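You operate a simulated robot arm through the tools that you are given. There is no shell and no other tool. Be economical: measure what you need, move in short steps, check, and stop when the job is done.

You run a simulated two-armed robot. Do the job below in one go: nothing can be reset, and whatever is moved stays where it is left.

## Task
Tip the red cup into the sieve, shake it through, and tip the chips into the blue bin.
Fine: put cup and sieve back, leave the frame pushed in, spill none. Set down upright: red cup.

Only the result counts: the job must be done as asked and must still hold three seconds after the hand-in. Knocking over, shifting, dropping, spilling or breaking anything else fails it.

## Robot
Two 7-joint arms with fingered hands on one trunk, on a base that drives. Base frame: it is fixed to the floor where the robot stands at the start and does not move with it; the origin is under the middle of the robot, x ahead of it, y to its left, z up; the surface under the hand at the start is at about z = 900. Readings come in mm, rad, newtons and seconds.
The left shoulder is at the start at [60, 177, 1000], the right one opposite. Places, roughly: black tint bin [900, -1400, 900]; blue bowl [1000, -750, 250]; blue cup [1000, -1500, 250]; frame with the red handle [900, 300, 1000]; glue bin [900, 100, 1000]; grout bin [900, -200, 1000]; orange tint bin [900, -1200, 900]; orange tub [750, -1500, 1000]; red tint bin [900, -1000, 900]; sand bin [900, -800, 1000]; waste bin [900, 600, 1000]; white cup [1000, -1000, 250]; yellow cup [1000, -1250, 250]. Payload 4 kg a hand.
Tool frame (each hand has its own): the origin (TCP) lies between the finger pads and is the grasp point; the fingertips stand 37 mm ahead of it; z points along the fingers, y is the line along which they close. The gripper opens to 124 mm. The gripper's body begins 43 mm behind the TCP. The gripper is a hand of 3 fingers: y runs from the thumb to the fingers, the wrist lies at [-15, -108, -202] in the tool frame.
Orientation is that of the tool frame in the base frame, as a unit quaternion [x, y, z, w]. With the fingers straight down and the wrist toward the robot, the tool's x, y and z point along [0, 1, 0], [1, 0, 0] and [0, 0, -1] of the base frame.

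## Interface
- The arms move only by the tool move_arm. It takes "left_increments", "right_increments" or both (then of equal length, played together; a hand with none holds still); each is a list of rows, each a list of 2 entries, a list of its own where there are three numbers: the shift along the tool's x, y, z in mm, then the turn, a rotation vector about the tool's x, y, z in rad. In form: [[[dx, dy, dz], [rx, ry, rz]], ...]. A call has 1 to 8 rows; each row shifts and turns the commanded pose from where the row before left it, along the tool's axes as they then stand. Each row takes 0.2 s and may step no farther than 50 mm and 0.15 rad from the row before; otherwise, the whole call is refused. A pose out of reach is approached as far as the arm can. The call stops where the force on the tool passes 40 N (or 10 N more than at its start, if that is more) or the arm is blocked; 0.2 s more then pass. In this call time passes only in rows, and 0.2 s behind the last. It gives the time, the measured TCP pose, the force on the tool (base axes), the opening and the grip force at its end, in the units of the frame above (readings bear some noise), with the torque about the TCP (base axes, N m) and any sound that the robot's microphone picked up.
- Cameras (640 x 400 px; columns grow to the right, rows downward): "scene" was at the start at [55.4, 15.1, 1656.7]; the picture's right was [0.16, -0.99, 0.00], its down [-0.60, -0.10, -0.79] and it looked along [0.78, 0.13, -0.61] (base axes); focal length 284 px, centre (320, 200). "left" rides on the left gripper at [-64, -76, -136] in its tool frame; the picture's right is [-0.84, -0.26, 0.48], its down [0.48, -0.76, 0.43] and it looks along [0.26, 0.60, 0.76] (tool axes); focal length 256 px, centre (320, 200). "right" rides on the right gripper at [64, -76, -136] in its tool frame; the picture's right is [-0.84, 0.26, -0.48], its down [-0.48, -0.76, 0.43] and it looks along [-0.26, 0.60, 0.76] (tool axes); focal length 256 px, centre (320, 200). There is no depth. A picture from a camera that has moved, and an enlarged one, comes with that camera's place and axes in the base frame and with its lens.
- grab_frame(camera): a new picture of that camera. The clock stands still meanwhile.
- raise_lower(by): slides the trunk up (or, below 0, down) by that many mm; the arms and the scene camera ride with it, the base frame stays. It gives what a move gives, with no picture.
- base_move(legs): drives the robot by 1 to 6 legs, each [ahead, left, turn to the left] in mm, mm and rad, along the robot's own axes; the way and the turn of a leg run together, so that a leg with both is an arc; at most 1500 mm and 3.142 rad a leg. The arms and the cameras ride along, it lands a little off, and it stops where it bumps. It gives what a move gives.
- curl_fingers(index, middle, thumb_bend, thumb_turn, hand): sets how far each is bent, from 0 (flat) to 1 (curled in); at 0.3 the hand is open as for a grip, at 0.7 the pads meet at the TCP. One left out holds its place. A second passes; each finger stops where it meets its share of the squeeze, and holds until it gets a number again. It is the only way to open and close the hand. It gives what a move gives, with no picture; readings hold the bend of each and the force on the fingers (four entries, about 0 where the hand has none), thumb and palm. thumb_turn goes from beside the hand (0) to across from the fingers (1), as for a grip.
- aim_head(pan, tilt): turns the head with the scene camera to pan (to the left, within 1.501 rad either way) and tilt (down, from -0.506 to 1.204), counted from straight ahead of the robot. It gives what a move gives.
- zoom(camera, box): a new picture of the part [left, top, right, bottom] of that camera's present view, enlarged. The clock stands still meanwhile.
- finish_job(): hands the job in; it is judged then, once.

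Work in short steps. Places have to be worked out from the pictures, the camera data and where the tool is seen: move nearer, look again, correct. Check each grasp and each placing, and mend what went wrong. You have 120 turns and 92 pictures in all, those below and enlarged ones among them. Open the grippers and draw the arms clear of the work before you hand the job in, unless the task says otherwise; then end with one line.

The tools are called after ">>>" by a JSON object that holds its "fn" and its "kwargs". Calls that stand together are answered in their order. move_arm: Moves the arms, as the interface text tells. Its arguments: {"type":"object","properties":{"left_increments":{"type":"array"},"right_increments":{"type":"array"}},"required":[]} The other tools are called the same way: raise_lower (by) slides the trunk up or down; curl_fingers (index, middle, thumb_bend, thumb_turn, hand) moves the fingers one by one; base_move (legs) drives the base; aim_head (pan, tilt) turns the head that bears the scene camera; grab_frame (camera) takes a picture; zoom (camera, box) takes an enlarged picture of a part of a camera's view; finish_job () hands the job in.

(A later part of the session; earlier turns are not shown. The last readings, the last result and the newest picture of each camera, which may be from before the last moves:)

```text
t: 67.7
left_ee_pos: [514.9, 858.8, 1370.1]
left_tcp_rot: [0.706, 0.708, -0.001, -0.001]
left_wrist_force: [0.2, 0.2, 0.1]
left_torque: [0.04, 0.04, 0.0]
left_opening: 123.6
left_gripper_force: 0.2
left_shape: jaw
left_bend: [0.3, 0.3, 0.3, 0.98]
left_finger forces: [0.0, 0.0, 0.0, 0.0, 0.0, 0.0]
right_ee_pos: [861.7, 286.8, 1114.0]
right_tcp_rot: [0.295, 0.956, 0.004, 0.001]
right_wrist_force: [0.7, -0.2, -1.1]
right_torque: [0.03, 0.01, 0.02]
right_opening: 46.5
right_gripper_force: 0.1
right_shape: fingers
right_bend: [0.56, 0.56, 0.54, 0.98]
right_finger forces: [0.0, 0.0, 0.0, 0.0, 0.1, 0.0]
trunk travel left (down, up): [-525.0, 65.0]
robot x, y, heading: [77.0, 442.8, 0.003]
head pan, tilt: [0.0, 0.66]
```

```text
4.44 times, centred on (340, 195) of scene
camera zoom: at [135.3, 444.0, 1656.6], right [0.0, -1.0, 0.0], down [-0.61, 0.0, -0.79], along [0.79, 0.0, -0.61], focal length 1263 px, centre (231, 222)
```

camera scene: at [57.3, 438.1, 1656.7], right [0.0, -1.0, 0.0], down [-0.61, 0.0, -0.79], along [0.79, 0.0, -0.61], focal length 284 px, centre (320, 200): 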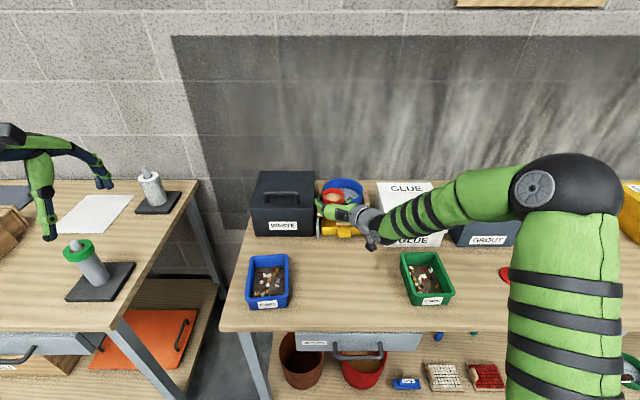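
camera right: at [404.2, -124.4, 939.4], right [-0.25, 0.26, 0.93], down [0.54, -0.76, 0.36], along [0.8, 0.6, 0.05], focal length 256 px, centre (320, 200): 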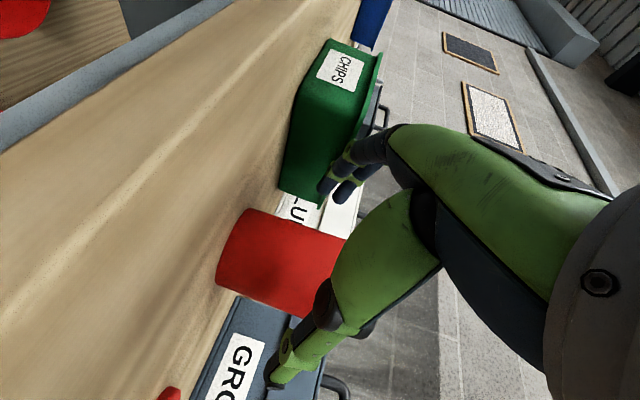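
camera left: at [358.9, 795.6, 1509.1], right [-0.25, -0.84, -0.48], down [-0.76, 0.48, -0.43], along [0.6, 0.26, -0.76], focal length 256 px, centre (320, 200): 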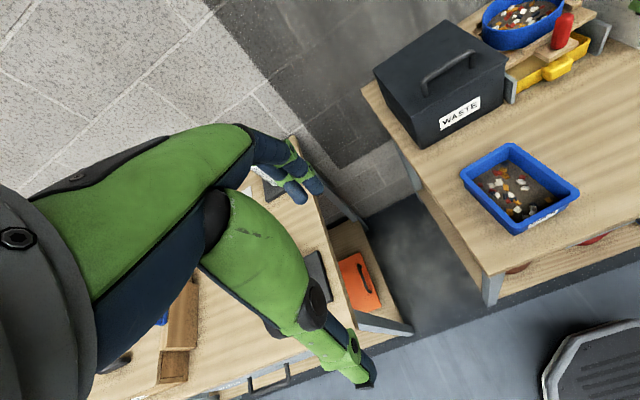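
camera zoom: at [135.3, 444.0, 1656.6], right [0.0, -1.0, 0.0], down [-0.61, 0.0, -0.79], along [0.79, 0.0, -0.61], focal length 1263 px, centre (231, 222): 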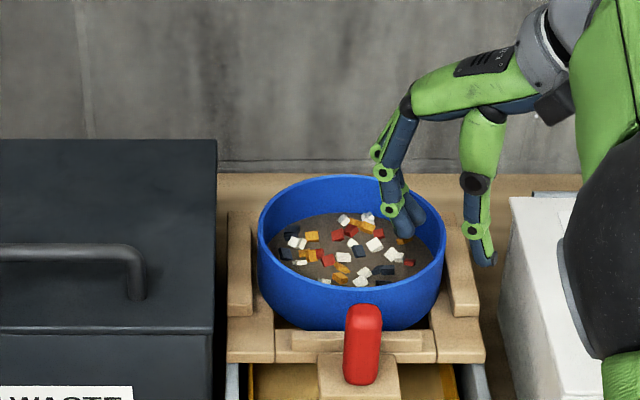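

Judging from the fingertips, the hand midline is about 12 mm outside the sieve wall, and the bed inside is at z≈1008. I shift 11 mm inward, lower to about z 1056, and check.

>>> {"fn": "move_arm", "kwargs": {"right_increments": [[[0, 11, 0], [0, 0, 0]], [[0, 0, 20], [0, 0, 0]], [[0, 0, 20], [0, 0, 0]], [[0, 0, 18], [0, 0, 0]]]}}

>>> {"fn": "zoom", "kwargs": {"camera": "scene", "box": [310, 170, 390, 240]}}

>>> {"fn": "grab_frame", "kwargs": {"camera": "right"}}

```text
t: 68.7
left_ee_pos: [514.0, 859.4, 1371.2]
left_tcp_rot: [0.707, 0.708, -0.001, -0.001]
left_wrist_force: [-0.3, 0.8, -0.5]
left_torque: [0.02, -0.02, -0.04]
left_opening: 123.6
left_gripper_force: 0.0
left_shape: jaw
left_bend: [0.3, 0.3, 0.3, 0.98]
left_finger forces: [0.1, 0.0, 0.1, 0.0, 0.1, 0.1]
right_ee_pos: [868.6, 295.5, 1056.5]
right_tcp_rot: [0.295, 0.956, 0.003, 0.0]
right_wrist_force: [0.9, 0.1, 0.2]
right_torque: [0.0, -0.03, 0.02]
right_opening: 46.5
right_gripper_force: 0.0
right_shape: fingers
right_bend: [0.56, 0.56, 0.54, 0.98]
right_finger forces: [0.1, 0.1, 0.1, 0.1, 0.0, 0.0]
trunk travel left (down, up): [-525.0, 65.0]
robot x, y, heading: [75.3, 440.8, 0.008]
head pan, tilt: [0.0, 0.66]
```

```text
5.71 times, centred on (350, 205) of scene
camera zoom: at [133.3, 443.9, 1656.7], right [0.0, -1.0, 0.0], down [-0.61, 0.0, -0.79], along [0.79, 0.0, -0.61], focal length 1624 px, centre (149, 171)
```

zoom: 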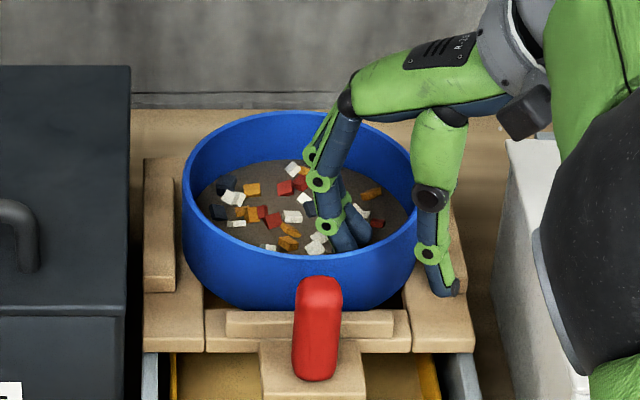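

```text
46 pictures are left
camera right: at [771.6, 270.9, 1192.1], right [0.84, -0.26, 0.48], down [-0.03, -0.9, -0.44], along [0.55, 0.36, -0.76], focal length 256 px, centre (320, 200)
```

right: 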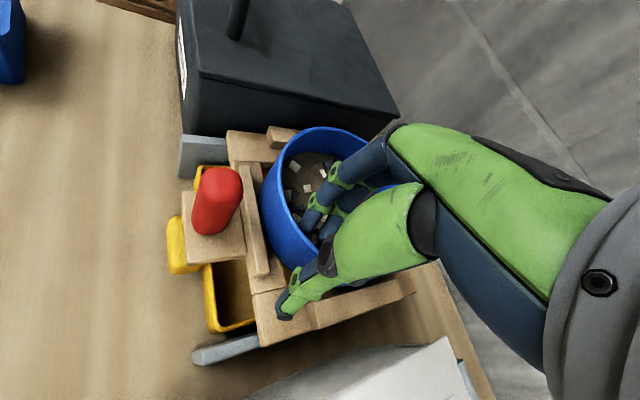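

The fingers are inside the wall and the thumb is outside. I close on the wall.

>>> {"fn": "curl_fingers", "kwargs": {"hand": "right", "index": 0.8, "middle": 0.8, "thumb_bend": 0.8}}

>>> {"fn": "zoom", "kwargs": {"camera": "scene", "box": [310, 170, 390, 240]}}

```text
t: 69.7
left_ee_pos: [513.6, 860.2, 1371.2]
left_tcp_rot: [0.706, 0.708, 0.0, -0.001]
left_wrist_force: [-1.1, -0.7, 0.0]
left_torque: [-0.01, 0.03, -0.02]
left_opening: 123.8
left_gripper_force: 0.1
left_shape: jaw
left_bend: [0.3, 0.3, 0.3, 0.98]
left_finger forces: [0.0, 0.0, 0.1, 0.0, 0.1, 0.0]
right_ee_pos: [867.1, 297.8, 1055.8]
right_tcp_rot: [0.294, 0.956, 0.004, 0.0]
right_wrist_force: [-0.4, 4.4, 0.0]
right_torque: [0.25, 0.02, 0.19]
right_opening: 3.2
right_gripper_force: 26.0
right_shape: fingers
right_bend: [0.73, 0.73, 0.68, 0.97]
right_finger forces: [12.6, 14.5, 0.0, 0.0, 24.9, 0.0]
trunk travel left (down, up): [-525.0, 65.0]
robot x, y, heading: [78.2, 444.4, 0.003]
head pan, tilt: [0.0, 0.66]
```

```text
5.71 times, centred on (350, 205) of scene
camera zoom: at [133.4, 444.6, 1656.7], right [0.0, -1.0, 0.0], down [-0.61, 0.0, -0.79], along [0.79, 0.0, -0.61], focal length 1624 px, centre (149, 171)
```

zoom: 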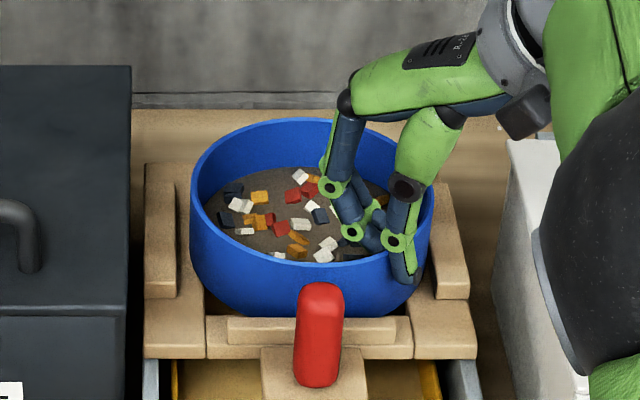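

The wall is pinched at 26 N with a 3 mm opening. The sieve shifted about 6 mm toward me and 8 mm right, which I'll correct when I put it back. I lift a little and check.

>>> {"fn": "move_arm", "kwargs": {"right_increments": [[[0, 0, -12], [0, 0, 0]], [[0, 0, -20], [0, 0, 0]], [[0, 0, -30], [0, 0, 0]], [[0, 0, -30], [0, 0, 0]]]}}

>>> {"fn": "zoom", "kwargs": {"camera": "scene", "box": [280, 140, 400, 230]}}

>>> {"fn": "zoom", "kwargs": {"camera": "left", "box": [440, 0, 640, 120]}}

```text
t: 70.7
left_ee_pos: [513.7, 859.7, 1371.1]
left_tcp_rot: [0.706, 0.708, -0.001, 0.0]
left_wrist_force: [0.9, 0.6, -0.5]
left_torque: [0.01, -0.01, 0.0]
left_opening: 123.7
left_gripper_force: 0.1
left_shape: jaw
left_bend: [0.3, 0.3, 0.3, 0.98]
left_finger forces: [0.0, 0.0, 0.1, 0.1, 0.1, 0.1]
right_ee_pos: [867.4, 294.8, 1147.8]
right_tcp_rot: [0.296, 0.955, 0.004, -0.001]
right_wrist_force: [-0.8, -0.5, -2.0]
right_torque: [-0.01, 0.13, -0.01]
right_opening: 1.0
right_gripper_force: 22.1
right_shape: fingers
right_bend: [0.73, 0.75, 0.73, 0.92]
right_finger forces: [17.3, 4.2, 0.0, 0.0, 22.3, 0.0]
trunk travel left (down, up): [-525.0, 65.0]
robot x, y, heading: [74.4, 439.3, 0.003]
head pan, tilt: [0.0, 0.66]
```

```text
4.44 times, centred on (340, 185) of scene
camera zoom: at [133.1, 443.7, 1656.7], right [0.0, -1.0, 0.0], down [-0.61, 0.0, -0.79], along [0.79, 0.0, -0.61], focal length 1263 px, centre (231, 267)
```

zoom: 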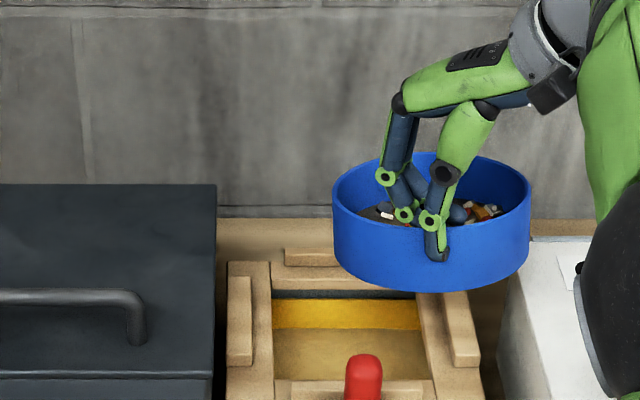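

```text
3.20 times, centred on (540, 60) of left
camera zoom: at [437.9, 795.6, 1508.7], right [-0.25, -0.84, -0.48], down [-0.76, 0.48, -0.43], along [0.6, 0.26, -0.76], focal length 819 px, centre (-384, 648)
```

zoom: 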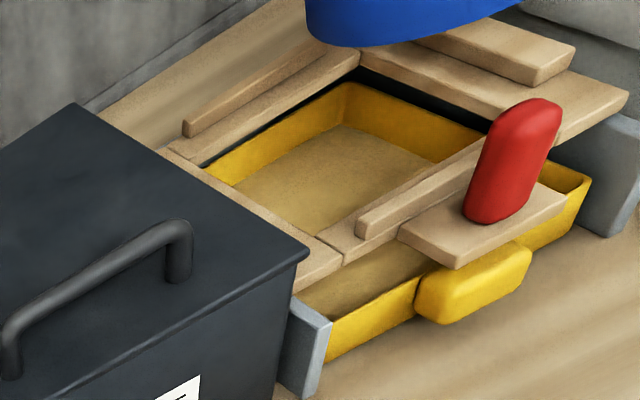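

The sieve swung in the grip and now hangs forward of the hand. I zoom in before doing anything else.

>>> {"fn": "zoom", "kwargs": {"camera": "scene", "box": [340, 160, 390, 200]}}

>>> {"fn": "grab_frame", "kwargs": {"camera": "right"}}

```text
10.00 times, centred on (365, 180) of scene
camera zoom: at [133.1, 443.7, 1656.7], right [0.0, -1.0, 0.0], down [-0.61, 0.0, -0.79], along [0.79, 0.0, -0.61], focal length 2842 px, centre (-130, 400)
```

zoom: 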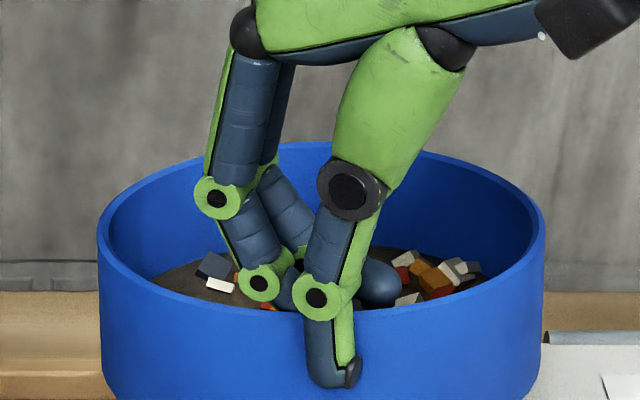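

```text
41 pictures are left
camera right: at [771.4, 268.3, 1283.7], right [0.84, -0.26, 0.48], down [-0.03, -0.9, -0.44], along [0.55, 0.35, -0.76], focal length 256 px, centre (320, 200)
```

right: 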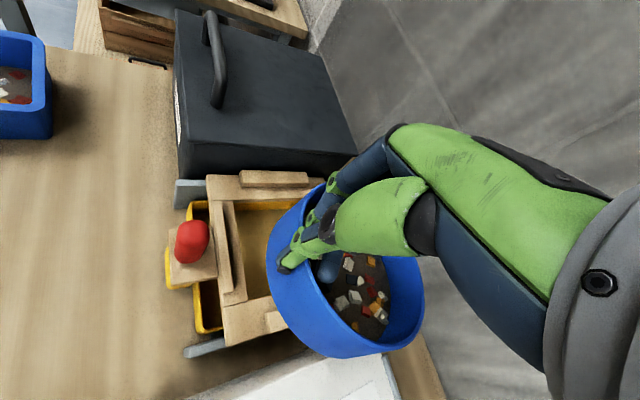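

The thumb overlaps the wall by about 25 mm and the chips are level, but the middle finger carries little load. I re-squeeze to even the grip.

>>> {"fn": "curl_fingers", "kwargs": {"hand": "right", "index": 0.9, "middle": 0.9, "thumb_bend": 0.9}}

>>> {"fn": "zoom", "kwargs": {"camera": "scene", "box": [320, 150, 400, 210]}}

```text
t: 71.7
left_ee_pos: [514.0, 858.6, 1370.4]
left_tcp_rot: [0.706, 0.708, -0.001, -0.001]
left_wrist_force: [-0.9, -0.2, 0.2]
left_torque: [-0.02, 0.0, 0.0]
left_opening: 123.8
left_gripper_force: 0.1
left_shape: jaw
left_bend: [0.3, 0.3, 0.3, 0.98]
left_finger forces: [0.0, 0.1, 0.0, 0.0, 0.1, 0.0]
right_ee_pos: [868.0, 294.1, 1148.1]
right_tcp_rot: [0.295, 0.955, 0.004, -0.001]
right_wrist_force: [0.1, 0.3, -1.6]
right_torque: [-0.04, 0.11, -0.01]
right_opening: 0.3
right_gripper_force: 27.6
right_shape: fingers
right_bend: [0.74, 0.9, 0.78, 0.92]
right_finger forces: [28.0, 0.0, 0.0, 0.0, 27.0, 0.1]
trunk travel left (down, up): [-525.0, 65.0]
robot x, y, heading: [76.7, 444.9, -0.002]
head pan, tilt: [0.0, 0.66]
```

```text
6.67 times, centred on (360, 180) of scene
camera zoom: at [133.5, 444.0, 1656.7], right [0.0, -1.0, 0.0], down [-0.61, 0.0, -0.79], along [0.79, 0.0, -0.61], focal length 1894 px, centre (53, 333)
```

zoom: 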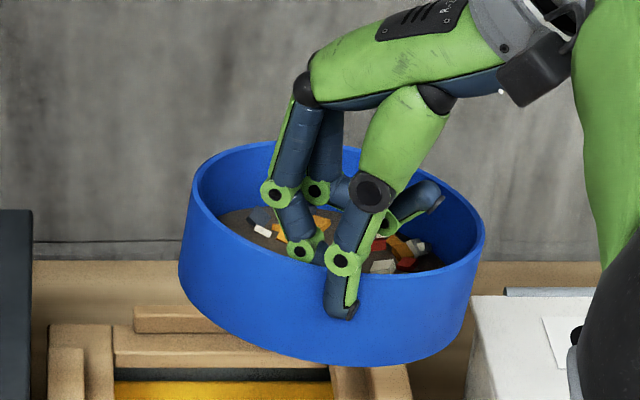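

Only the index and thumb now hold the wall, and the sieve tilts a bit. A safer plan is to set it on the free bench in front and regrasp it with both hands on opposite walls. I raise it gently to clear the handle.

>>> {"fn": "move_arm", "kwargs": {"right_increments": [[[0, 0, -10], [0, 0, 0]], [[0, 0, -14], [0, 0, 0]], [[0, 0, -14], [0, 0, 0]], [[0, 0, -14], [0, 0, 0]], [[0, 0, -8], [0, 0, 0]]]}}

>>> {"fn": "zoom", "kwargs": {"camera": "scene", "box": [310, 130, 420, 210]}}

```text
t: 72.9
left_ee_pos: [513.4, 859.4, 1372.0]
left_tcp_rot: [0.706, 0.708, -0.001, 0.0]
left_wrist_force: [-1.0, 0.6, 0.3]
left_torque: [0.0, -0.02, 0.02]
left_opening: 123.6
left_gripper_force: 0.0
left_shape: jaw
left_bend: [0.3, 0.3, 0.3, 0.98]
left_finger forces: [0.0, 0.0, 0.1, 0.0, 0.0, 0.1]
right_ee_pos: [866.9, 294.6, 1208.8]
right_tcp_rot: [0.295, 0.956, 0.005, -0.001]
right_wrist_force: [0.7, -0.4, -1.8]
right_torque: [0.02, 0.15, 0.01]
right_opening: 0.4
right_gripper_force: 27.9
right_shape: fingers
right_bend: [0.74, 0.9, 0.78, 0.92]
right_finger forces: [28.3, 0.0, 0.0, 0.0, 27.2, 0.0]
trunk travel left (down, up): [-525.0, 65.0]
robot x, y, heading: [77.4, 443.6, 0.003]
head pan, tilt: [0.0, 0.66]
```

```text
5.00 times, centred on (365, 170) of scene
camera zoom: at [133.4, 444.0, 1656.7], right [0.0, -1.0, 0.0], down [-0.61, 0.0, -0.79], along [0.79, 0.0, -0.61], focal length 1421 px, centre (95, 350)
```

zoom: 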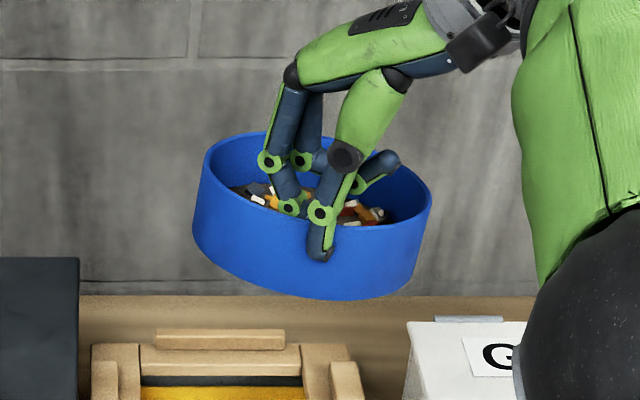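

The hold is stable. I drive back 230 mm and left 40 mm.

>>> {"fn": "base_move", "kwargs": {"legs": [[-230, 40, 0]]}}

>>> {"fn": "grab_frame", "kwargs": {"camera": "scene"}}

```text
t: 74.6
left_ee_pos: [279.2, 899.3, 1371.3]
left_tcp_rot: [0.706, 0.709, -0.001, 0.001]
left_wrist_force: [0.4, -1.2, -0.6]
left_torque: [0.02, -0.01, 0.0]
left_opening: 123.9
left_gripper_force: 0.0
left_shape: jaw
left_bend: [0.3, 0.3, 0.3, 0.98]
left_finger forces: [0.0, 0.0, 0.0, 0.1, 0.1, 0.1]
right_ee_pos: [634.2, 337.4, 1208.0]
right_tcp_rot: [0.294, 0.956, 0.005, 0.0]
right_wrist_force: [-0.3, 0.7, -1.9]
right_torque: [-0.04, 0.11, 0.01]
right_opening: 0.1
right_gripper_force: 27.7
right_shape: fingers
right_bend: [0.74, 0.9, 0.78, 0.92]
right_finger forces: [28.3, 0.0, 0.0, 0.0, 27.3, 0.1]
trunk travel left (down, up): [-525.0, 65.0]
robot x, y, heading: [-153.2, 482.5, 0.002]
head pan, tilt: [0.0, 0.66]
```

```text
38 pictures are left
camera scene: at [-99.9, 484.1, 1656.7], right [0.01, -1.0, 0.0], down [-0.61, 0.0, -0.79], along [0.79, 0.0, -0.61], focal length 284 px, centre (320, 200)
```

scene: 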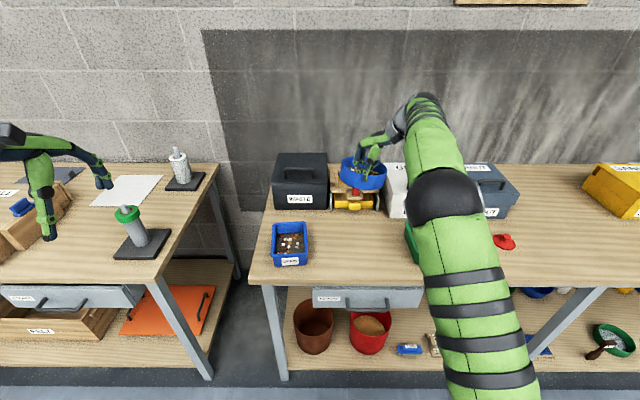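

Still stable. I lower it toward the bench at about (650, 345).

>>> {"fn": "move_arm", "kwargs": {"right_increments": [[[2, -1.5, 12], [0, 0, 0]], [[5, -3.5, 22], [0, 0, 0]], [[5.5, -3.8, 28], [0, 0, 0]], [[5.5, -3.8, 28], [0, 0, 0]], [[5.5, -3.8, 28], [0, 0, 0]], [[5.5, -3.8, 28], [0, 0, 0]], [[3, -2, 20], [0, 0, 0]], [[0, 0, 10], [0, 0, 0]]]}}

>>> {"fn": "zoom", "kwargs": {"camera": "scene", "box": [270, 180, 430, 290]}}

```text
t: 76.4
left_ee_pos: [280.1, 901.0, 1371.3]
left_tcp_rot: [0.705, 0.709, 0.0, 0.0]
left_wrist_force: [1.3, 0.2, 0.0]
left_torque: [0.02, 0.03, 0.0]
left_opening: 123.7
left_gripper_force: 0.0
left_shape: jaw
left_bend: [0.3, 0.3, 0.3, 0.98]
left_finger forces: [0.0, 0.1, 0.1, 0.0, 0.0, 0.1]
right_ee_pos: [597.2, 338.0, 1029.6]
right_tcp_rot: [0.294, 0.956, 0.003, -0.001]
right_wrist_force: [-0.1, 0.4, -2.5]
right_torque: [0.01, 0.13, 0.0]
right_opening: 0.0
right_gripper_force: 28.3
right_shape: fingers
right_bend: [0.74, 0.9, 0.79, 0.92]
right_finger forces: [28.8, 0.0, 0.0, 0.0, 27.3, 0.1]
trunk travel left (down, up): [-525.0, 65.0]
robot x, y, heading: [-155.8, 484.2, 0.006]
head pan, tilt: [0.0, 0.66]
```

```text
3.64 times, centred on (350, 235) of scene
camera zoom: at [-98.4, 483.8, 1656.7], right [0.01, -1.0, 0.0], down [-0.61, 0.0, -0.79], along [0.79, 0.0, -0.61], focal length 1033 px, centre (211, 73)
```

zoom: 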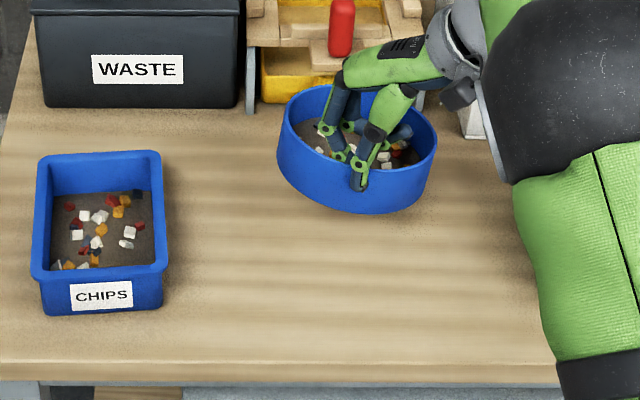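

Free bench below. I lower in small steps until contact.

>>> {"fn": "move_arm", "kwargs": {"right_increments": [[[0, 0, 6], [0, 0, 0]], [[0, 0, 6], [0, 0, 0]], [[0, 0, 6], [0, 0, 0]]]}}

>>> {"fn": "move_arm", "kwargs": {"right_increments": [[[0, 0, 5], [0, 0, 0]], [[0, 0, 5], [0, 0, 0]]]}}

```text
t: 77.2
left_ee_pos: [280.6, 900.0, 1370.2]
left_tcp_rot: [0.705, 0.709, 0.0, 0.0]
left_wrist_force: [-0.4, -0.7, -0.7]
left_torque: [0.03, -0.01, 0.06]
left_opening: 123.7
left_gripper_force: 0.1
left_shape: jaw
left_bend: [0.3, 0.3, 0.3, 0.98]
left_finger forces: [0.1, 0.0, 0.0, 0.0, 0.0, 0.1]
right_ee_pos: [595.7, 337.3, 1011.8]
right_tcp_rot: [0.295, 0.956, 0.005, 0.0]
right_wrist_force: [-0.3, -0.4, -2.4]
right_torque: [-0.02, 0.11, 0.04]
right_opening: 0.2
right_gripper_force: 28.5
right_shape: fingers
right_bend: [0.74, 0.9, 0.79, 0.92]
right_finger forces: [28.9, 0.0, 0.0, 0.0, 27.4, 0.0]
trunk travel left (down, up): [-525.0, 65.0]
robot x, y, heading: [-155.4, 484.8, 0.006]
head pan, tilt: [0.0, 0.66]
```

```text
t: 77.8
left_ee_pos: [280.6, 901.8, 1370.9]
left_tcp_rot: [0.705, 0.709, 0.001, 0.0]
left_wrist_force: [0.2, -0.2, 0.2]
left_torque: [-0.03, 0.02, -0.03]
left_opening: 123.8
left_gripper_force: 0.0
left_shape: jaw
left_bend: [0.3, 0.3, 0.3, 0.98]
left_finger forces: [0.0, 0.0, 0.0, 0.1, 0.1, 0.0]
right_ee_pos: [597.1, 339.0, 1003.4]
right_tcp_rot: [0.294, 0.956, 0.003, 0.001]
right_wrist_force: [0.3, -0.6, -2.2]
right_torque: [-0.05, 0.09, 0.0]
right_opening: 0.0
right_gripper_force: 27.7
right_shape: fingers
right_bend: [0.74, 0.9, 0.79, 0.92]
right_finger forces: [29.0, 0.0, 0.1, 0.0, 27.4, 0.0]
trunk travel left (down, up): [-525.0, 65.0]
robot x, y, heading: [-155.2, 482.7, 0.01]
head pan, tilt: [0.0, 0.66]
```

>>> {"fn": "move_arm", "kwargs": {"right_increments": [[[0, 0, 5], [0, 0, 0]], [[0, 0, 5], [0, 0, 0]], [[0, 0, 4], [0, 0, 0]]]}}

>>> {"fn": "zoom", "kwargs": {"camera": "scene", "box": [320, 190, 420, 260]}}

```text
t: 78.6
left_ee_pos: [279.4, 900.4, 1370.9]
left_tcp_rot: [0.705, 0.709, 0.0, -0.001]
left_wrist_force: [0.1, -0.1, 0.1]
left_torque: [0.01, -0.02, 0.0]
left_opening: 123.7
left_gripper_force: 0.0
left_shape: jaw
left_bend: [0.3, 0.3, 0.3, 0.98]
left_finger forces: [0.0, 0.0, 0.0, 0.0, 0.0, 0.1]
right_ee_pos: [596.3, 337.2, 989.3]
right_tcp_rot: [0.294, 0.956, 0.005, 0.0]
right_wrist_force: [0.5, 0.3, -2.3]
right_torque: [0.0, 0.06, -0.03]
right_opening: 0.1
right_gripper_force: 28.3
right_shape: fingers
right_bend: [0.74, 0.9, 0.79, 0.92]
right_finger forces: [28.9, 0.0, 0.0, 0.0, 27.6, 0.1]
trunk travel left (down, up): [-525.0, 65.0]
robot x, y, heading: [-151.8, 484.3, 0.003]
head pan, tilt: [0.0, 0.66]
```

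```text
5.71 times, centred on (370, 225) of scene
camera zoom: at [-98.4, 483.8, 1656.7], right [0.01, -1.0, 0.0], down [-0.61, 0.0, -0.79], along [0.79, 0.0, -0.61], focal length 1624 px, centre (34, 57)
```

zoom: 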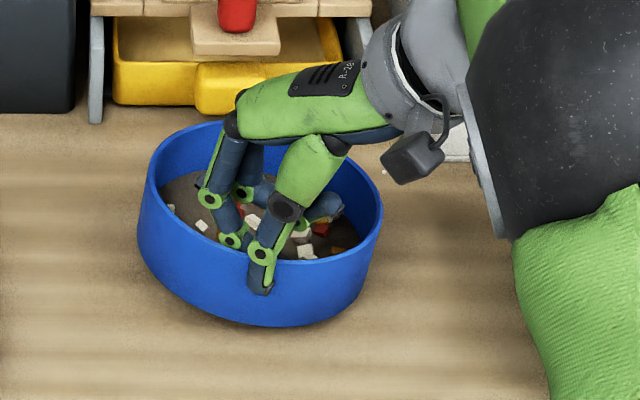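

The right edge seems close to touching. I continue down.

>>> {"fn": "move_arm", "kwargs": {"right_increments": [[[0, 0, 4], [0, 0, 0]], [[0, 0, 4], [0, 0, 0]], [[0, 0, 4], [0, 0, 0]]]}}

>>> {"fn": "zoom", "kwargs": {"camera": "scene", "box": [320, 190, 420, 260]}}

```text
t: 79.4
left_ee_pos: [280.4, 900.7, 1371.5]
left_tcp_rot: [0.706, 0.709, 0.0, 0.001]
left_wrist_force: [0.4, -0.4, 0.5]
left_torque: [-0.02, 0.0, -0.01]
left_opening: 123.6
left_gripper_force: 0.2
left_shape: jaw
left_bend: [0.3, 0.3, 0.3, 0.98]
left_finger forces: [0.1, 0.0, 0.0, 0.0, 0.0, 0.0]
right_ee_pos: [597.2, 337.2, 977.1]
right_tcp_rot: [0.294, 0.956, 0.004, 0.001]
right_wrist_force: [-0.3, 0.1, 0.8]
right_torque: [-0.09, -0.11, 0.04]
right_opening: 0.2
right_gripper_force: 28.8
right_shape: fingers
right_bend: [0.74, 0.9, 0.79, 0.92]
right_finger forces: [28.8, 0.1, 0.0, 0.1, 28.7, 0.0]
trunk travel left (down, up): [-525.0, 65.0]
robot x, y, heading: [-155.3, 482.0, 0.008]
head pan, tilt: [0.0, 0.66]
```

```text
5.71 times, centred on (370, 225) of scene
camera zoom: at [-98.6, 483.9, 1656.7], right [0.01, -1.0, 0.0], down [-0.61, 0.0, -0.79], along [0.79, 0.0, -0.61], focal length 1624 px, centre (34, 57)
```

zoom: 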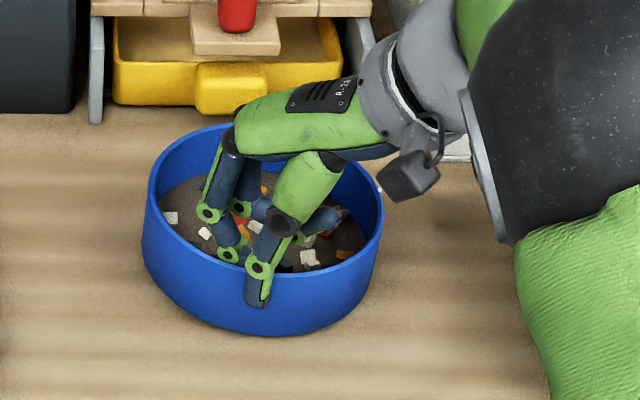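

>>> {"fn": "move_arm", "kwargs": {"right_increments": [[[0, 0, 3], [0, 0, 0]], [[0, 0, 3], [0, 0, 0]]]}}

>>> {"fn": "move_arm", "kwargs": {"right_increments": [[[0, 0, 3], [0, 0, 0]], [[0, 0, 3], [0, 0, 0]]]}}

>>> {"fn": "zoom", "kwargs": {"camera": "scene", "box": [320, 190, 420, 260]}}

```text
t: 80.0
left_ee_pos: [280.4, 901.6, 1370.9]
left_tcp_rot: [0.706, 0.709, -0.001, 0.0]
left_wrist_force: [0.6, 0.2, 0.8]
left_torque: [0.0, 0.01, -0.01]
left_opening: 123.6
left_gripper_force: 0.1
left_shape: jaw
left_bend: [0.3, 0.3, 0.3, 0.98]
left_finger forces: [0.0, 0.1, 0.0, 0.0, 0.0, 0.0]
right_ee_pos: [596.9, 338.2, 970.6]
right_tcp_rot: [0.294, 0.956, 0.004, 0.0]
right_wrist_force: [-1.0, 0.9, 0.8]
right_torque: [-0.02, -0.11, 0.11]
right_opening: 0.2
right_gripper_force: 28.9
right_shape: fingers
right_bend: [0.74, 0.9, 0.79, 0.92]
right_finger forces: [28.5, 0.1, 0.0, 0.0, 29.1, 0.0]
trunk travel left (down, up): [-525.0, 65.0]
robot x, y, heading: [-157.3, 480.0, 0.008]
head pan, tilt: [0.0, 0.66]
```

```text
t: 80.6
left_ee_pos: [278.3, 900.7, 1371.2]
left_tcp_rot: [0.705, 0.709, -0.001, 0.0]
left_wrist_force: [-0.8, 0.0, 0.8]
left_torque: [-0.02, 0.01, 0.05]
left_opening: 123.6
left_gripper_force: 0.1
left_shape: jaw
left_bend: [0.3, 0.3, 0.3, 0.98]
left_finger forces: [0.1, 0.0, 0.0, 0.1, 0.0, 0.0]
right_ee_pos: [598.1, 338.2, 967.7]
right_tcp_rot: [0.294, 0.956, 0.006, 0.002]
right_wrist_force: [0.3, -0.8, 17.5]
right_torque: [0.15, -0.09, 0.09]
right_opening: 0.1
right_gripper_force: 32.5
right_shape: fingers
right_bend: [0.74, 0.9, 0.79, 0.91]
right_finger forces: [32.5, 0.1, 0.1, 0.1, 31.8, 0.0]
trunk travel left (down, up): [-525.0, 65.0]
robot x, y, heading: [-155.2, 483.7, 0.002]
head pan, tilt: [0.0, 0.66]
```

```text
5.71 times, centred on (370, 225) of scene
camera zoom: at [-100.3, 484.0, 1657.1], right [0.01, -1.0, 0.0], down [-0.61, 0.0, -0.79], along [0.79, 0.0, -0.61], focal length 1624 px, centre (34, 57)
```

zoom: 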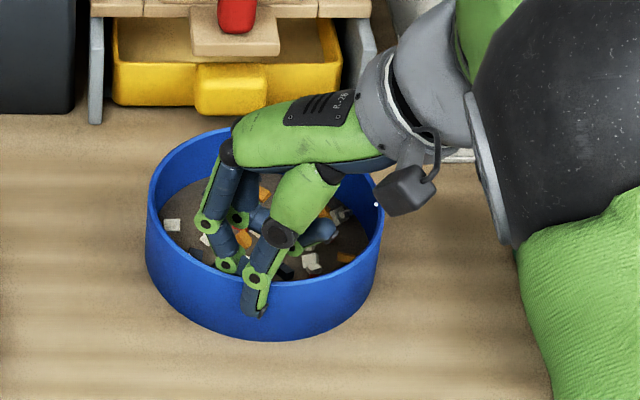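

The sieve is flat on the bench at 17 N. I ease up 2 mm and open the hand to pre-shape.

>>> {"fn": "move_arm", "kwargs": {"right_increments": [[[0, 0, -2], [0, 0, 0]]]}}

>>> {"fn": "curl_fingers", "kwargs": {"hand": "right", "index": 0.56, "middle": 0.56, "thumb_bend": 0.54}}

>>> {"fn": "move_arm", "kwargs": {"right_increments": [[[0, 0, -25], [0, 0, 0]], [[0, 0, -40], [0, 0, 0]], [[0, 0, -45], [0, 0, 0]], [[20, -40, -10], [0, 0, 0]], [[20, -40, 0], [0, 0, 0]], [[20, -40, 0], [0, 0, 0]]]}}

>>> {"fn": "zoom", "kwargs": {"camera": "scene", "box": [240, 180, 440, 300]}}

```text
t: 81.0
left_ee_pos: [279.5, 900.3, 1371.9]
left_tcp_rot: [0.705, 0.709, 0.0, 0.0]
left_wrist_force: [-0.2, -0.1, 0.5]
left_torque: [0.01, 0.01, 0.0]
left_opening: 123.8
left_gripper_force: 0.0
left_shape: jaw
left_bend: [0.3, 0.3, 0.3, 0.98]
left_finger forces: [0.0, 0.0, 0.0, 0.1, 0.0, 0.0]
right_ee_pos: [595.9, 337.4, 968.6]
right_tcp_rot: [0.295, 0.956, 0.004, 0.002]
right_wrist_force: [3.0, -1.4, 17.0]
right_torque: [0.18, -0.18, 0.09]
right_opening: 0.0
right_gripper_force: 32.5
right_shape: fingers
right_bend: [0.74, 0.9, 0.79, 0.92]
right_finger forces: [34.2, 0.0, 0.1, 0.0, 30.3, 0.0]
trunk travel left (down, up): [-525.0, 65.0]
robot x, y, heading: [-157.3, 486.4, 0.003]
head pan, tilt: [0.0, 0.66]
```

```text
t: 82.0
left_ee_pos: [280.2, 900.7, 1370.7]
left_tcp_rot: [0.705, 0.709, -0.001, 0.0]
left_wrist_force: [0.5, -0.3, 0.1]
left_torque: [-0.01, -0.01, 0.02]
left_opening: 123.6
left_gripper_force: 0.0
left_shape: jaw
left_bend: [0.3, 0.3, 0.3, 0.98]
left_finger forces: [0.1, 0.1, 0.1, 0.0, 0.1, 0.0]
right_ee_pos: [596.2, 337.4, 966.8]
right_tcp_rot: [0.294, 0.956, 0.003, 0.0]
right_wrist_force: [0.6, -1.1, 0.4]
right_torque: [-0.03, -0.03, 0.0]
right_opening: 46.4
right_gripper_force: 0.0
right_shape: fingers
right_bend: [0.56, 0.56, 0.54, 0.98]
right_finger forces: [0.0, 0.0, 0.1, 0.0, 0.0, 0.0]
trunk travel left (down, up): [-525.0, 65.0]
robot x, y, heading: [-152.2, 481.0, 0.002]
head pan, tilt: [0.0, 0.66]
```

```text
t: 83.4
left_ee_pos: [279.6, 900.7, 1371.5]
left_tcp_rot: [0.705, 0.71, 0.0, -0.001]
left_wrist_force: [-0.7, 0.6, -0.5]
left_torque: [0.02, -0.03, 0.0]
left_opening: 123.6
left_gripper_force: 0.0
left_shape: jaw
left_bend: [0.3, 0.3, 0.3, 0.98]
left_finger forces: [0.0, 0.1, 0.1, 0.1, 0.0, 0.0]
right_ee_pos: [478.3, 271.9, 1085.0]
right_tcp_rot: [0.294, 0.956, 0.004, 0.001]
right_wrist_force: [0.0, 0.0, -0.1]
right_torque: [0.01, 0.04, 0.03]
right_opening: 46.3
right_gripper_force: 0.1
right_shape: fingers
right_bend: [0.56, 0.56, 0.54, 0.98]
right_finger forces: [0.0, 0.1, 0.1, 0.1, 0.1, 0.0]
trunk travel left (down, up): [-525.0, 65.0]
robot x, y, heading: [-157.4, 480.6, 0.004]
head pan, tilt: [0.0, 0.66]
```

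```text
3.20 times, centred on (340, 240) of scene
camera zoom: at [-99.9, 483.0, 1656.7], right [0.01, -1.0, 0.0], down [-0.61, 0.0, -0.79], along [0.79, 0.01, -0.61], focal length 909 px, centre (256, 72)
```

zoom: 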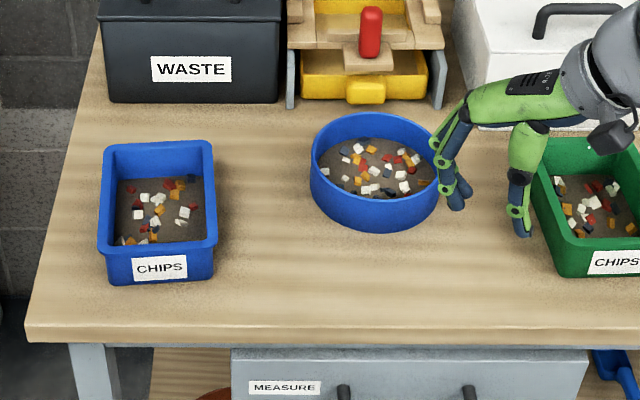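

The sieve stands flat on open bench at about (664, 348), rim z≈945, with all chips inside. The earlier swing came from the thumb opposing only the index, so two mirrored hands will balance. I centre the base on the sieve, turn the left hand into the mirrored pose, and yaw the right hand back.

>>> {"fn": "base_move", "kwargs": {"legs": [[0, -134, 0]]}}

>>> {"fn": "move_arm", "kwargs": {"left_increments": [[[0, 0, 0], [0, 0, 0.143]], [[0, 0, 0], [0, 0, 0.143]], [[0, 0, 0], [0, 0, 0.143]], [[0, 0, 0], [0, 0, 0.143]], [[0, 0, 0], [0, 0, 0.143]], [[0, 0, 0], [0, 0, 0.143]]], "right_increments": [[[0, 0, -10], [0, 0, -0.101]], [[0, 0, -10], [0, 0, -0.101]], [[0, 0, 0], [0, 0, -0.101]], [[0, 0, 0], [0, 0, -0.101]], [[0, 0, 0], [0, 0, -0.101]], [[0, 0, 0], [0, 0, -0.101]]]}}

>>> {"fn": "move_arm", "kwargs": {"left_increments": [[[0, 0, 0], [0, 0, 0.143]], [[0, 0, 0], [0, 0, 0.143]], [[0, 0, 0], [0, 0, 0.143]], [[0, 0, 0], [0, 0, 0.143]], [[0, 0, 0], [0, 0, 0.141]]]}}

>>> {"fn": "curl_fingers", "kwargs": {"hand": "left", "index": 0.56, "middle": 0.56, "thumb_bend": 0.54}}

```text
t: 84.7
left_ee_pos: [280.3, 767.6, 1371.3]
left_tcp_rot: [0.704, 0.71, 0.0, -0.001]
left_wrist_force: [0.4, -0.5, 0.3]
left_torque: [0.09, -0.02, -0.02]
left_opening: 123.8
left_gripper_force: 0.1
left_shape: jaw
left_bend: [0.3, 0.3, 0.3, 0.98]
left_finger forces: [0.1, 0.0, 0.0, 0.1, 0.0, 0.0]
right_ee_pos: [480.0, 139.3, 1084.2]
right_tcp_rot: [0.294, 0.956, 0.005, 0.0]
right_wrist_force: [1.2, -0.7, 0.5]
right_torque: [0.02, -0.02, 0.01]
right_opening: 46.3
right_gripper_force: 0.0
right_shape: fingers
right_bend: [0.56, 0.56, 0.54, 0.98]
right_finger forces: [0.0, 0.1, 0.1, 0.0, 0.0, 0.0]
trunk travel left (down, up): [-525.0, 65.0]
robot x, y, heading: [-156.5, 351.4, 0.007]
head pan, tilt: [0.0, 0.66]
```

```text
t: 86.1
left_ee_pos: [281.9, 768.5, 1370.8]
left_tcp_rot: [0.936, 0.351, 0.0, 0.0]
left_wrist_force: [-0.6, 0.1, 0.3]
left_torque: [0.01, 0.02, 0.0]
left_opening: 123.7
left_gripper_force: 0.0
left_shape: jaw
left_bend: [0.3, 0.3, 0.3, 0.98]
left_finger forces: [0.0, 0.0, 0.0, 0.1, 0.1, 0.0]
right_ee_pos: [481.9, 140.6, 1104.0]
right_tcp_rot: [-0.007, 1.0, 0.004, 0.001]
right_wrist_force: [0.7, 0.1, 0.0]
right_torque: [0.02, 0.0, -0.02]
right_opening: 46.6
right_gripper_force: 0.0
right_shape: fingers
right_bend: [0.56, 0.56, 0.54, 0.98]
right_finger forces: [0.1, 0.1, 0.0, 0.0, 0.0, 0.1]
trunk travel left (down, up): [-525.0, 65.0]
robot x, y, heading: [-158.3, 350.7, 0.008]
head pan, tilt: [0.0, 0.66]
```

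```text
t: 87.3
left_ee_pos: [281.7, 767.4, 1370.5]
left_tcp_rot: [1.0, 0.003, 0.0, 0.0]
left_wrist_force: [0.1, 1.1, 0.1]
left_torque: [0.0, 0.01, 0.01]
left_opening: 123.7
left_gripper_force: 0.1
left_shape: jaw
left_bend: [0.3, 0.3, 0.3, 0.98]
left_finger forces: [0.1, 0.1, 0.0, 0.0, 0.0, 0.0]
right_ee_pos: [481.7, 141.6, 1102.6]
right_tcp_rot: [-0.006, 1.0, 0.004, 0.001]
right_wrist_force: [0.1, 0.5, -0.6]
right_torque: [-0.01, 0.0, 0.0]
right_opening: 46.4
right_gripper_force: 0.1
right_shape: fingers
right_bend: [0.56, 0.56, 0.54, 0.98]
right_finger forces: [0.0, 0.0, 0.0, 0.1, 0.0, 0.0]
trunk travel left (down, up): [-525.0, 65.0]
robot x, y, heading: [-154.5, 348.5, 0.006]
head pan, tilt: [0.0, 0.66]
```

```text
t: 88.3
left_ee_pos: [280.8, 767.4, 1371.3]
left_tcp_rot: [1.0, 0.002, 0.0, 0.0]
left_wrist_force: [0.7, -0.2, 0.1]
left_torque: [0.01, 0.04, -0.02]
left_opening: 46.9
left_gripper_force: 0.1
left_shape: fingers
left_bend: [0.56, 0.56, 0.54, 0.98]
left_finger forces: [0.1, 0.1, 0.0, 0.0, 0.0, 0.1]
right_ee_pos: [482.1, 139.9, 1104.6]
right_tcp_rot: [-0.006, 1.0, 0.003, 0.001]
right_wrist_force: [0.4, -0.7, 0.4]
right_torque: [-0.01, 0.01, -0.03]
right_opening: 46.4
right_gripper_force: 0.1
right_shape: fingers
right_bend: [0.56, 0.56, 0.54, 0.98]
right_finger forces: [0.0, 0.0, 0.0, 0.1, 0.0, 0.0]
trunk travel left (down, up): [-525.0, 65.0]
robot x, y, heading: [-154.7, 350.2, 0.013]
head pan, tilt: [0.0, 0.66]
```

Both hands are in mirrored poses. I bring them above the left and right walls of the sieve.

>>> {"fn": "move_arm", "kwargs": {"left_increments": [[[29.7, 26.2, 26.2], [0, 0, 0]], [[29.7, 26.2, 26.2], [0, 0, 0]], [[29.7, 26.2, 26.2], [0, 0, 0]], [[29.7, 26.2, 26.2], [0, 0, 0]], [[29.7, 26.2, 26.2], [0, 0, 0]], [[29.7, 26.2, 26.2], [0, 0, 0]], [[29.7, 26.2, 26.2], [0, 0, 0]], [[29.7, 26.2, 26.2], [0, 0, 0]]]}}

>>> {"fn": "move_arm", "kwargs": {"left_increments": [[[29.7, 26.2, 26.2], [0, 0, 0]], [[29.7, 26.2, 26.2], [0, 0, 0]], [[29.7, 26.2, 26.2], [0, 0, 0]], [[29.7, 26.2, 26.2], [0, 0, 0]], [[29.7, 26.2, 26.2], [0, 0, 0]]], "right_increments": [[[-37, 26, 14.6], [0, 0, 0]], [[-37, 26, 14.6], [0, 0, 0]], [[-37, 26, 14.6], [0, 0, 0]], [[-37, 26, 14.6], [0, 0, 0]], [[-37, 26, 14.6], [0, 0, 0]]]}}

>>> {"fn": "zoom", "kwargs": {"camera": "scene", "box": [250, 180, 390, 270]}}

```text
t: 90.1
left_ee_pos: [521.6, 560.5, 1162.0]
left_tcp_rot: [1.0, 0.004, -0.002, 0.0]
left_wrist_force: [-0.2, 0.5, 0.6]
left_torque: [0.02, -0.01, 0.03]
left_opening: 46.8
left_gripper_force: 0.0
left_shape: fingers
left_bend: [0.56, 0.56, 0.54, 0.98]
left_finger forces: [0.0, 0.0, 0.0, 0.0, 0.0, 0.0]
right_ee_pos: [480.0, 141.2, 1102.9]
right_tcp_rot: [-0.006, 1.0, 0.005, 0.001]
right_wrist_force: [0.8, -0.2, 0.5]
right_torque: [-0.03, 0.05, -0.01]
right_opening: 46.4
right_gripper_force: 0.1
right_shape: fingers
right_bend: [0.56, 0.56, 0.54, 0.98]
right_finger forces: [0.0, 0.0, 0.0, 0.1, 0.0, 0.0]
trunk travel left (down, up): [-525.0, 65.0]
robot x, y, heading: [-151.4, 349.0, 0.009]
head pan, tilt: [0.0, 0.66]
```

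```text
t: 91.3
left_ee_pos: [656.4, 430.7, 1029.3]
left_tcp_rot: [1.0, 0.003, 0.0, 0.0]
left_wrist_force: [-0.8, 0.4, 0.6]
left_torque: [-0.03, -0.01, 0.01]
left_opening: 46.6
left_gripper_force: 0.0
left_shape: fingers
left_bend: [0.56, 0.56, 0.54, 0.98]
left_finger forces: [0.0, 0.0, 0.0, 0.0, 0.0, 0.0]
left hand out of reach, approached as far as the arm can: row 5
right_ee_pos: [658.7, 270.7, 1029.5]
right_tcp_rot: [-0.006, 1.0, 0.005, 0.0]
right_wrist_force: [0.3, -0.7, -0.5]
right_torque: [0.0, 0.01, -0.03]
right_opening: 46.4
right_gripper_force: 0.1
right_shape: fingers
right_bend: [0.56, 0.56, 0.54, 0.98]
right_finger forces: [0.0, 0.1, 0.0, 0.0, 0.0, 0.0]
right hand out of reach, approached as far as the arm can: row 5
trunk travel left (down, up): [-525.0, 65.0]
robot x, y, heading: [-155.6, 348.4, 0.006]
head pan, tilt: [0.0, 0.66]
```

```text
4.44 times, centred on (320, 225) of scene
camera zoom: at [-97.0, 351.4, 1656.9], right [0.01, -1.0, 0.0], down [-0.61, 0.0, -0.79], along [0.79, 0.01, -0.61], focal length 1263 px, centre (320, 89)
```

zoom: 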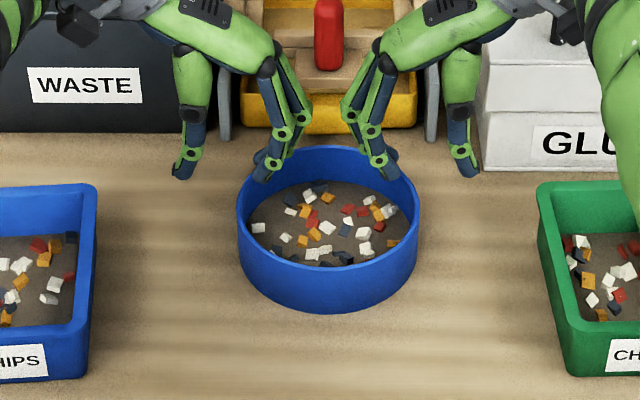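

The hands are symmetric over the sieve but at the edge of reach. I pull both back 52 mm and drive the base 60 mm forward.

>>> {"fn": "move_arm", "kwargs": {"left_increments": [[[-26, 0, 0], [0, 0, 0]], [[-26, 0, 0], [0, 0, 0]]], "right_increments": [[[26, 0, 0], [0, 0, 0]], [[26, 0, 0], [0, 0, 0]]]}}

>>> {"fn": "base_move", "kwargs": {"legs": [[60, 0, 0]]}}

>>> {"fn": "zoom", "kwargs": {"camera": "scene", "box": [250, 190, 390, 280]}}

```text
t: 91.9
left_ee_pos: [603.7, 430.3, 1029.0]
left_tcp_rot: [1.0, 0.003, 0.0, 0.0]
left_wrist_force: [-0.2, 0.2, 0.1]
left_torque: [0.0, -0.05, -0.01]
left_opening: 47.0
left_gripper_force: 0.1
left_shape: fingers
left_bend: [0.56, 0.56, 0.54, 0.98]
left_finger forces: [0.0, 0.0, 0.1, 0.0, 0.1, 0.0]
right_ee_pos: [604.2, 270.4, 1032.4]
right_tcp_rot: [-0.006, 1.0, 0.004, 0.001]
right_wrist_force: [-0.6, -0.1, 0.9]
right_torque: [-0.01, -0.04, 0.01]
right_opening: 46.3
right_gripper_force: 0.0
right_shape: fingers
right_bend: [0.56, 0.56, 0.54, 0.98]
right_finger forces: [0.1, 0.0, 0.0, 0.0, 0.0, 0.0]
trunk travel left (down, up): [-525.0, 65.0]
robot x, y, heading: [-156.1, 348.1, 0.011]
head pan, tilt: [0.0, 0.66]
```

```text
t: 92.9
left_ee_pos: [665.2, 430.0, 1026.4]
left_tcp_rot: [1.0, 0.003, -0.001, 0.0]
left_wrist_force: [-0.2, -0.2, -0.4]
left_torque: [0.02, 0.03, 0.0]
left_opening: 46.8
left_gripper_force: 0.0
left_shape: fingers
left_bend: [0.56, 0.56, 0.54, 0.98]
left_finger forces: [0.0, 0.0, 0.1, 0.0, 0.0, 0.0]
right_ee_pos: [666.2, 269.2, 1029.4]
right_tcp_rot: [-0.005, 1.0, 0.004, 0.0]
right_wrist_force: [0.5, 0.1, 0.0]
right_torque: [0.02, 0.01, 0.01]
right_opening: 46.4
right_gripper_force: 0.2
right_shape: fingers
right_bend: [0.56, 0.56, 0.54, 0.98]
right_finger forces: [0.0, 0.0, 0.1, 0.0, 0.0, 0.0]
trunk travel left (down, up): [-525.0, 65.0]
robot x, y, heading: [-95.8, 350.1, 0.006]
head pan, tilt: [0.0, 0.66]
```

```text
4.44 times, centred on (320, 235) of scene
camera zoom: at [-36.1, 351.5, 1656.5], right [0.01, -1.0, 0.0], down [-0.61, 0.0, -0.79], along [0.79, 0.0, -0.61], focal length 1263 px, centre (320, 44)
```

zoom: 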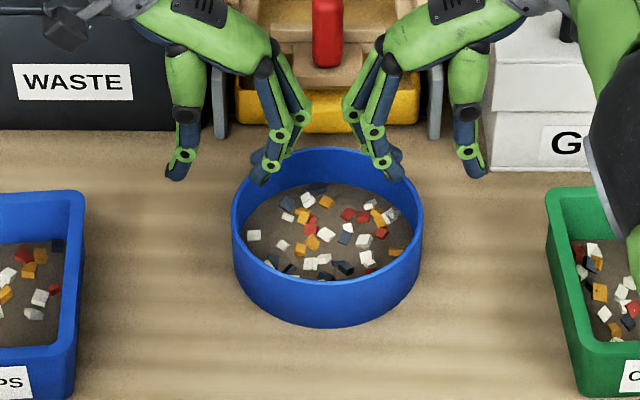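

Symmetric, with finger gaps about 21 mm inside and thumbs about 40 mm outside. I shift each hand 8 mm inward and lower to z≈955.

>>> {"fn": "move_arm", "kwargs": {"left_increments": [[[0, 8, 20], [0, 0, 0]], [[0, 0, 26], [0, 0, 0]], [[0, 0, 25], [0, 0, 0]]], "right_increments": [[[0, 8, 22], [0, 0, 0]], [[0, 0, 26], [0, 0, 0]], [[0, 0, 26], [0, 0, 0]]]}}

>>> {"fn": "zoom", "kwargs": {"camera": "scene", "box": [270, 200, 370, 270]}}

```text
t: 93.7
left_ee_pos: [663.4, 421.4, 955.5]
left_tcp_rot: [1.0, 0.004, -0.001, 0.0]
left_wrist_force: [0.6, -0.8, 0.7]
left_torque: [0.0, 0.03, 0.01]
left_opening: 46.8
left_gripper_force: 0.0
left_shape: fingers
left_bend: [0.56, 0.56, 0.54, 0.98]
left_finger forces: [0.1, 0.1, 0.1, 0.0, 0.0, 0.1]
right_ee_pos: [664.0, 279.7, 954.7]
right_tcp_rot: [-0.005, 1.0, 0.004, 0.001]
right_wrist_force: [-0.6, -0.2, -0.3]
right_torque: [-0.03, -0.04, 0.02]
right_opening: 46.7
right_gripper_force: 0.1
right_shape: fingers
right_bend: [0.56, 0.56, 0.54, 0.98]
right_finger forces: [0.0, 0.0, 0.1, 0.0, 0.0, 0.1]
trunk travel left (down, up): [-525.0, 65.0]
robot x, y, heading: [-93.5, 352.7, 0.003]
head pan, tilt: [0.0, 0.66]
```

```text
5.71 times, centred on (320, 235) of scene
camera zoom: at [-37.2, 351.6, 1656.7], right [0.01, -1.0, 0.0], down [-0.61, 0.0, -0.79], along [0.79, 0.0, -0.61], focal length 1624 px, centre (320, 0)
```

zoom: 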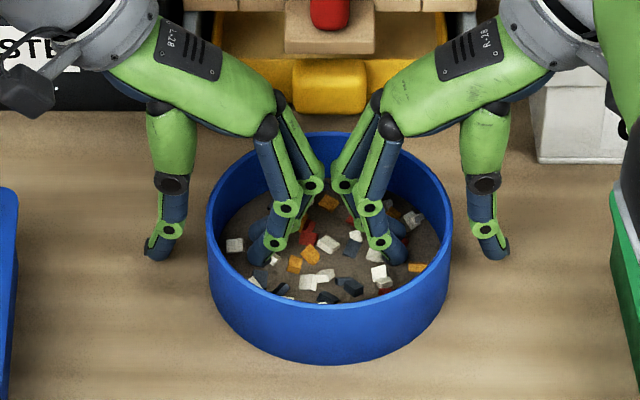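

Both hands straddle the walls cleanly. I close right, then left.

>>> {"fn": "curl_fingers", "kwargs": {"hand": "right", "index": 0.78, "middle": 0.72, "thumb_bend": 0.78}}

>>> {"fn": "curl_fingers", "kwargs": {"hand": "left", "index": 0.78, "middle": 0.72, "thumb_bend": 0.78}}

>>> {"fn": "zoom", "kwargs": {"camera": "scene", "box": [270, 200, 370, 270]}}

```text
t: 94.7
left_ee_pos: [663.4, 421.5, 957.0]
left_tcp_rot: [1.0, 0.002, 0.0, 0.0]
left_wrist_force: [0.1, 0.6, -0.3]
left_torque: [-0.03, -0.01, -0.04]
left_opening: 46.5
left_gripper_force: 0.1
left_shape: fingers
left_bend: [0.56, 0.56, 0.54, 0.98]
left_finger forces: [0.0, 0.0, 0.0, 0.1, 0.1, 0.0]
right_ee_pos: [665.2, 279.7, 954.8]
right_tcp_rot: [-0.004, 1.0, 0.004, 0.001]
right_wrist_force: [-0.3, -2.2, 2.1]
right_torque: [0.45, 0.02, 0.15]
right_opening: 5.2
right_gripper_force: 21.8
right_shape: fingers
right_bend: [0.65, 0.68, 0.67, 0.97]
right_finger forces: [13.8, 7.4, 0.0, 0.1, 22.0, 0.0]
trunk travel left (down, up): [-525.0, 65.0]
robot x, y, heading: [-94.8, 349.7, 0.007]
head pan, tilt: [0.0, 0.66]
```

```text
t: 95.7
left_ee_pos: [664.3, 421.8, 956.6]
left_tcp_rot: [1.0, 0.003, 0.0, -0.001]
left_wrist_force: [0.1, 14.3, 0.3]
left_torque: [-0.24, 0.08, -0.29]
left_opening: 7.6
left_gripper_force: 24.1
left_shape: fingers
left_bend: [0.72, 0.67, 0.66, 0.97]
left_finger forces: [10.4, 6.7, 0.1, 0.0, 31.2, 0.0]
right_ee_pos: [665.6, 277.9, 955.4]
right_tcp_rot: [-0.004, 1.0, 0.004, 0.001]
right_wrist_force: [0.5, -13.2, 0.7]
right_torque: [0.24, 0.01, 0.19]
right_opening: 6.2
right_gripper_force: 21.8
right_shape: fingers
right_bend: [0.72, 0.71, 0.67, 0.97]
right_finger forces: [10.3, 4.9, 0.0, 0.1, 29.1, 0.0]
trunk travel left (down, up): [-525.0, 65.0]
robot x, y, heading: [-93.6, 350.2, 0.002]
head pan, tilt: [0.0, 0.66]
```

```text
5.71 times, centred on (320, 235) of scene
camera zoom: at [-37.9, 351.5, 1656.7], right [0.01, -1.0, 0.0], down [-0.61, 0.0, -0.79], along [0.79, 0.0, -0.61], focal length 1624 px, centre (320, 0)
```

zoom: 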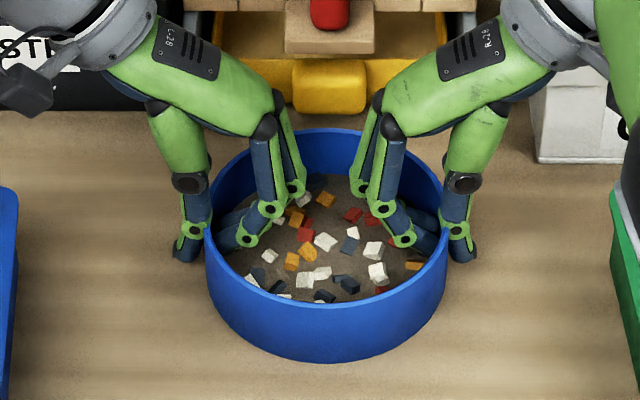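

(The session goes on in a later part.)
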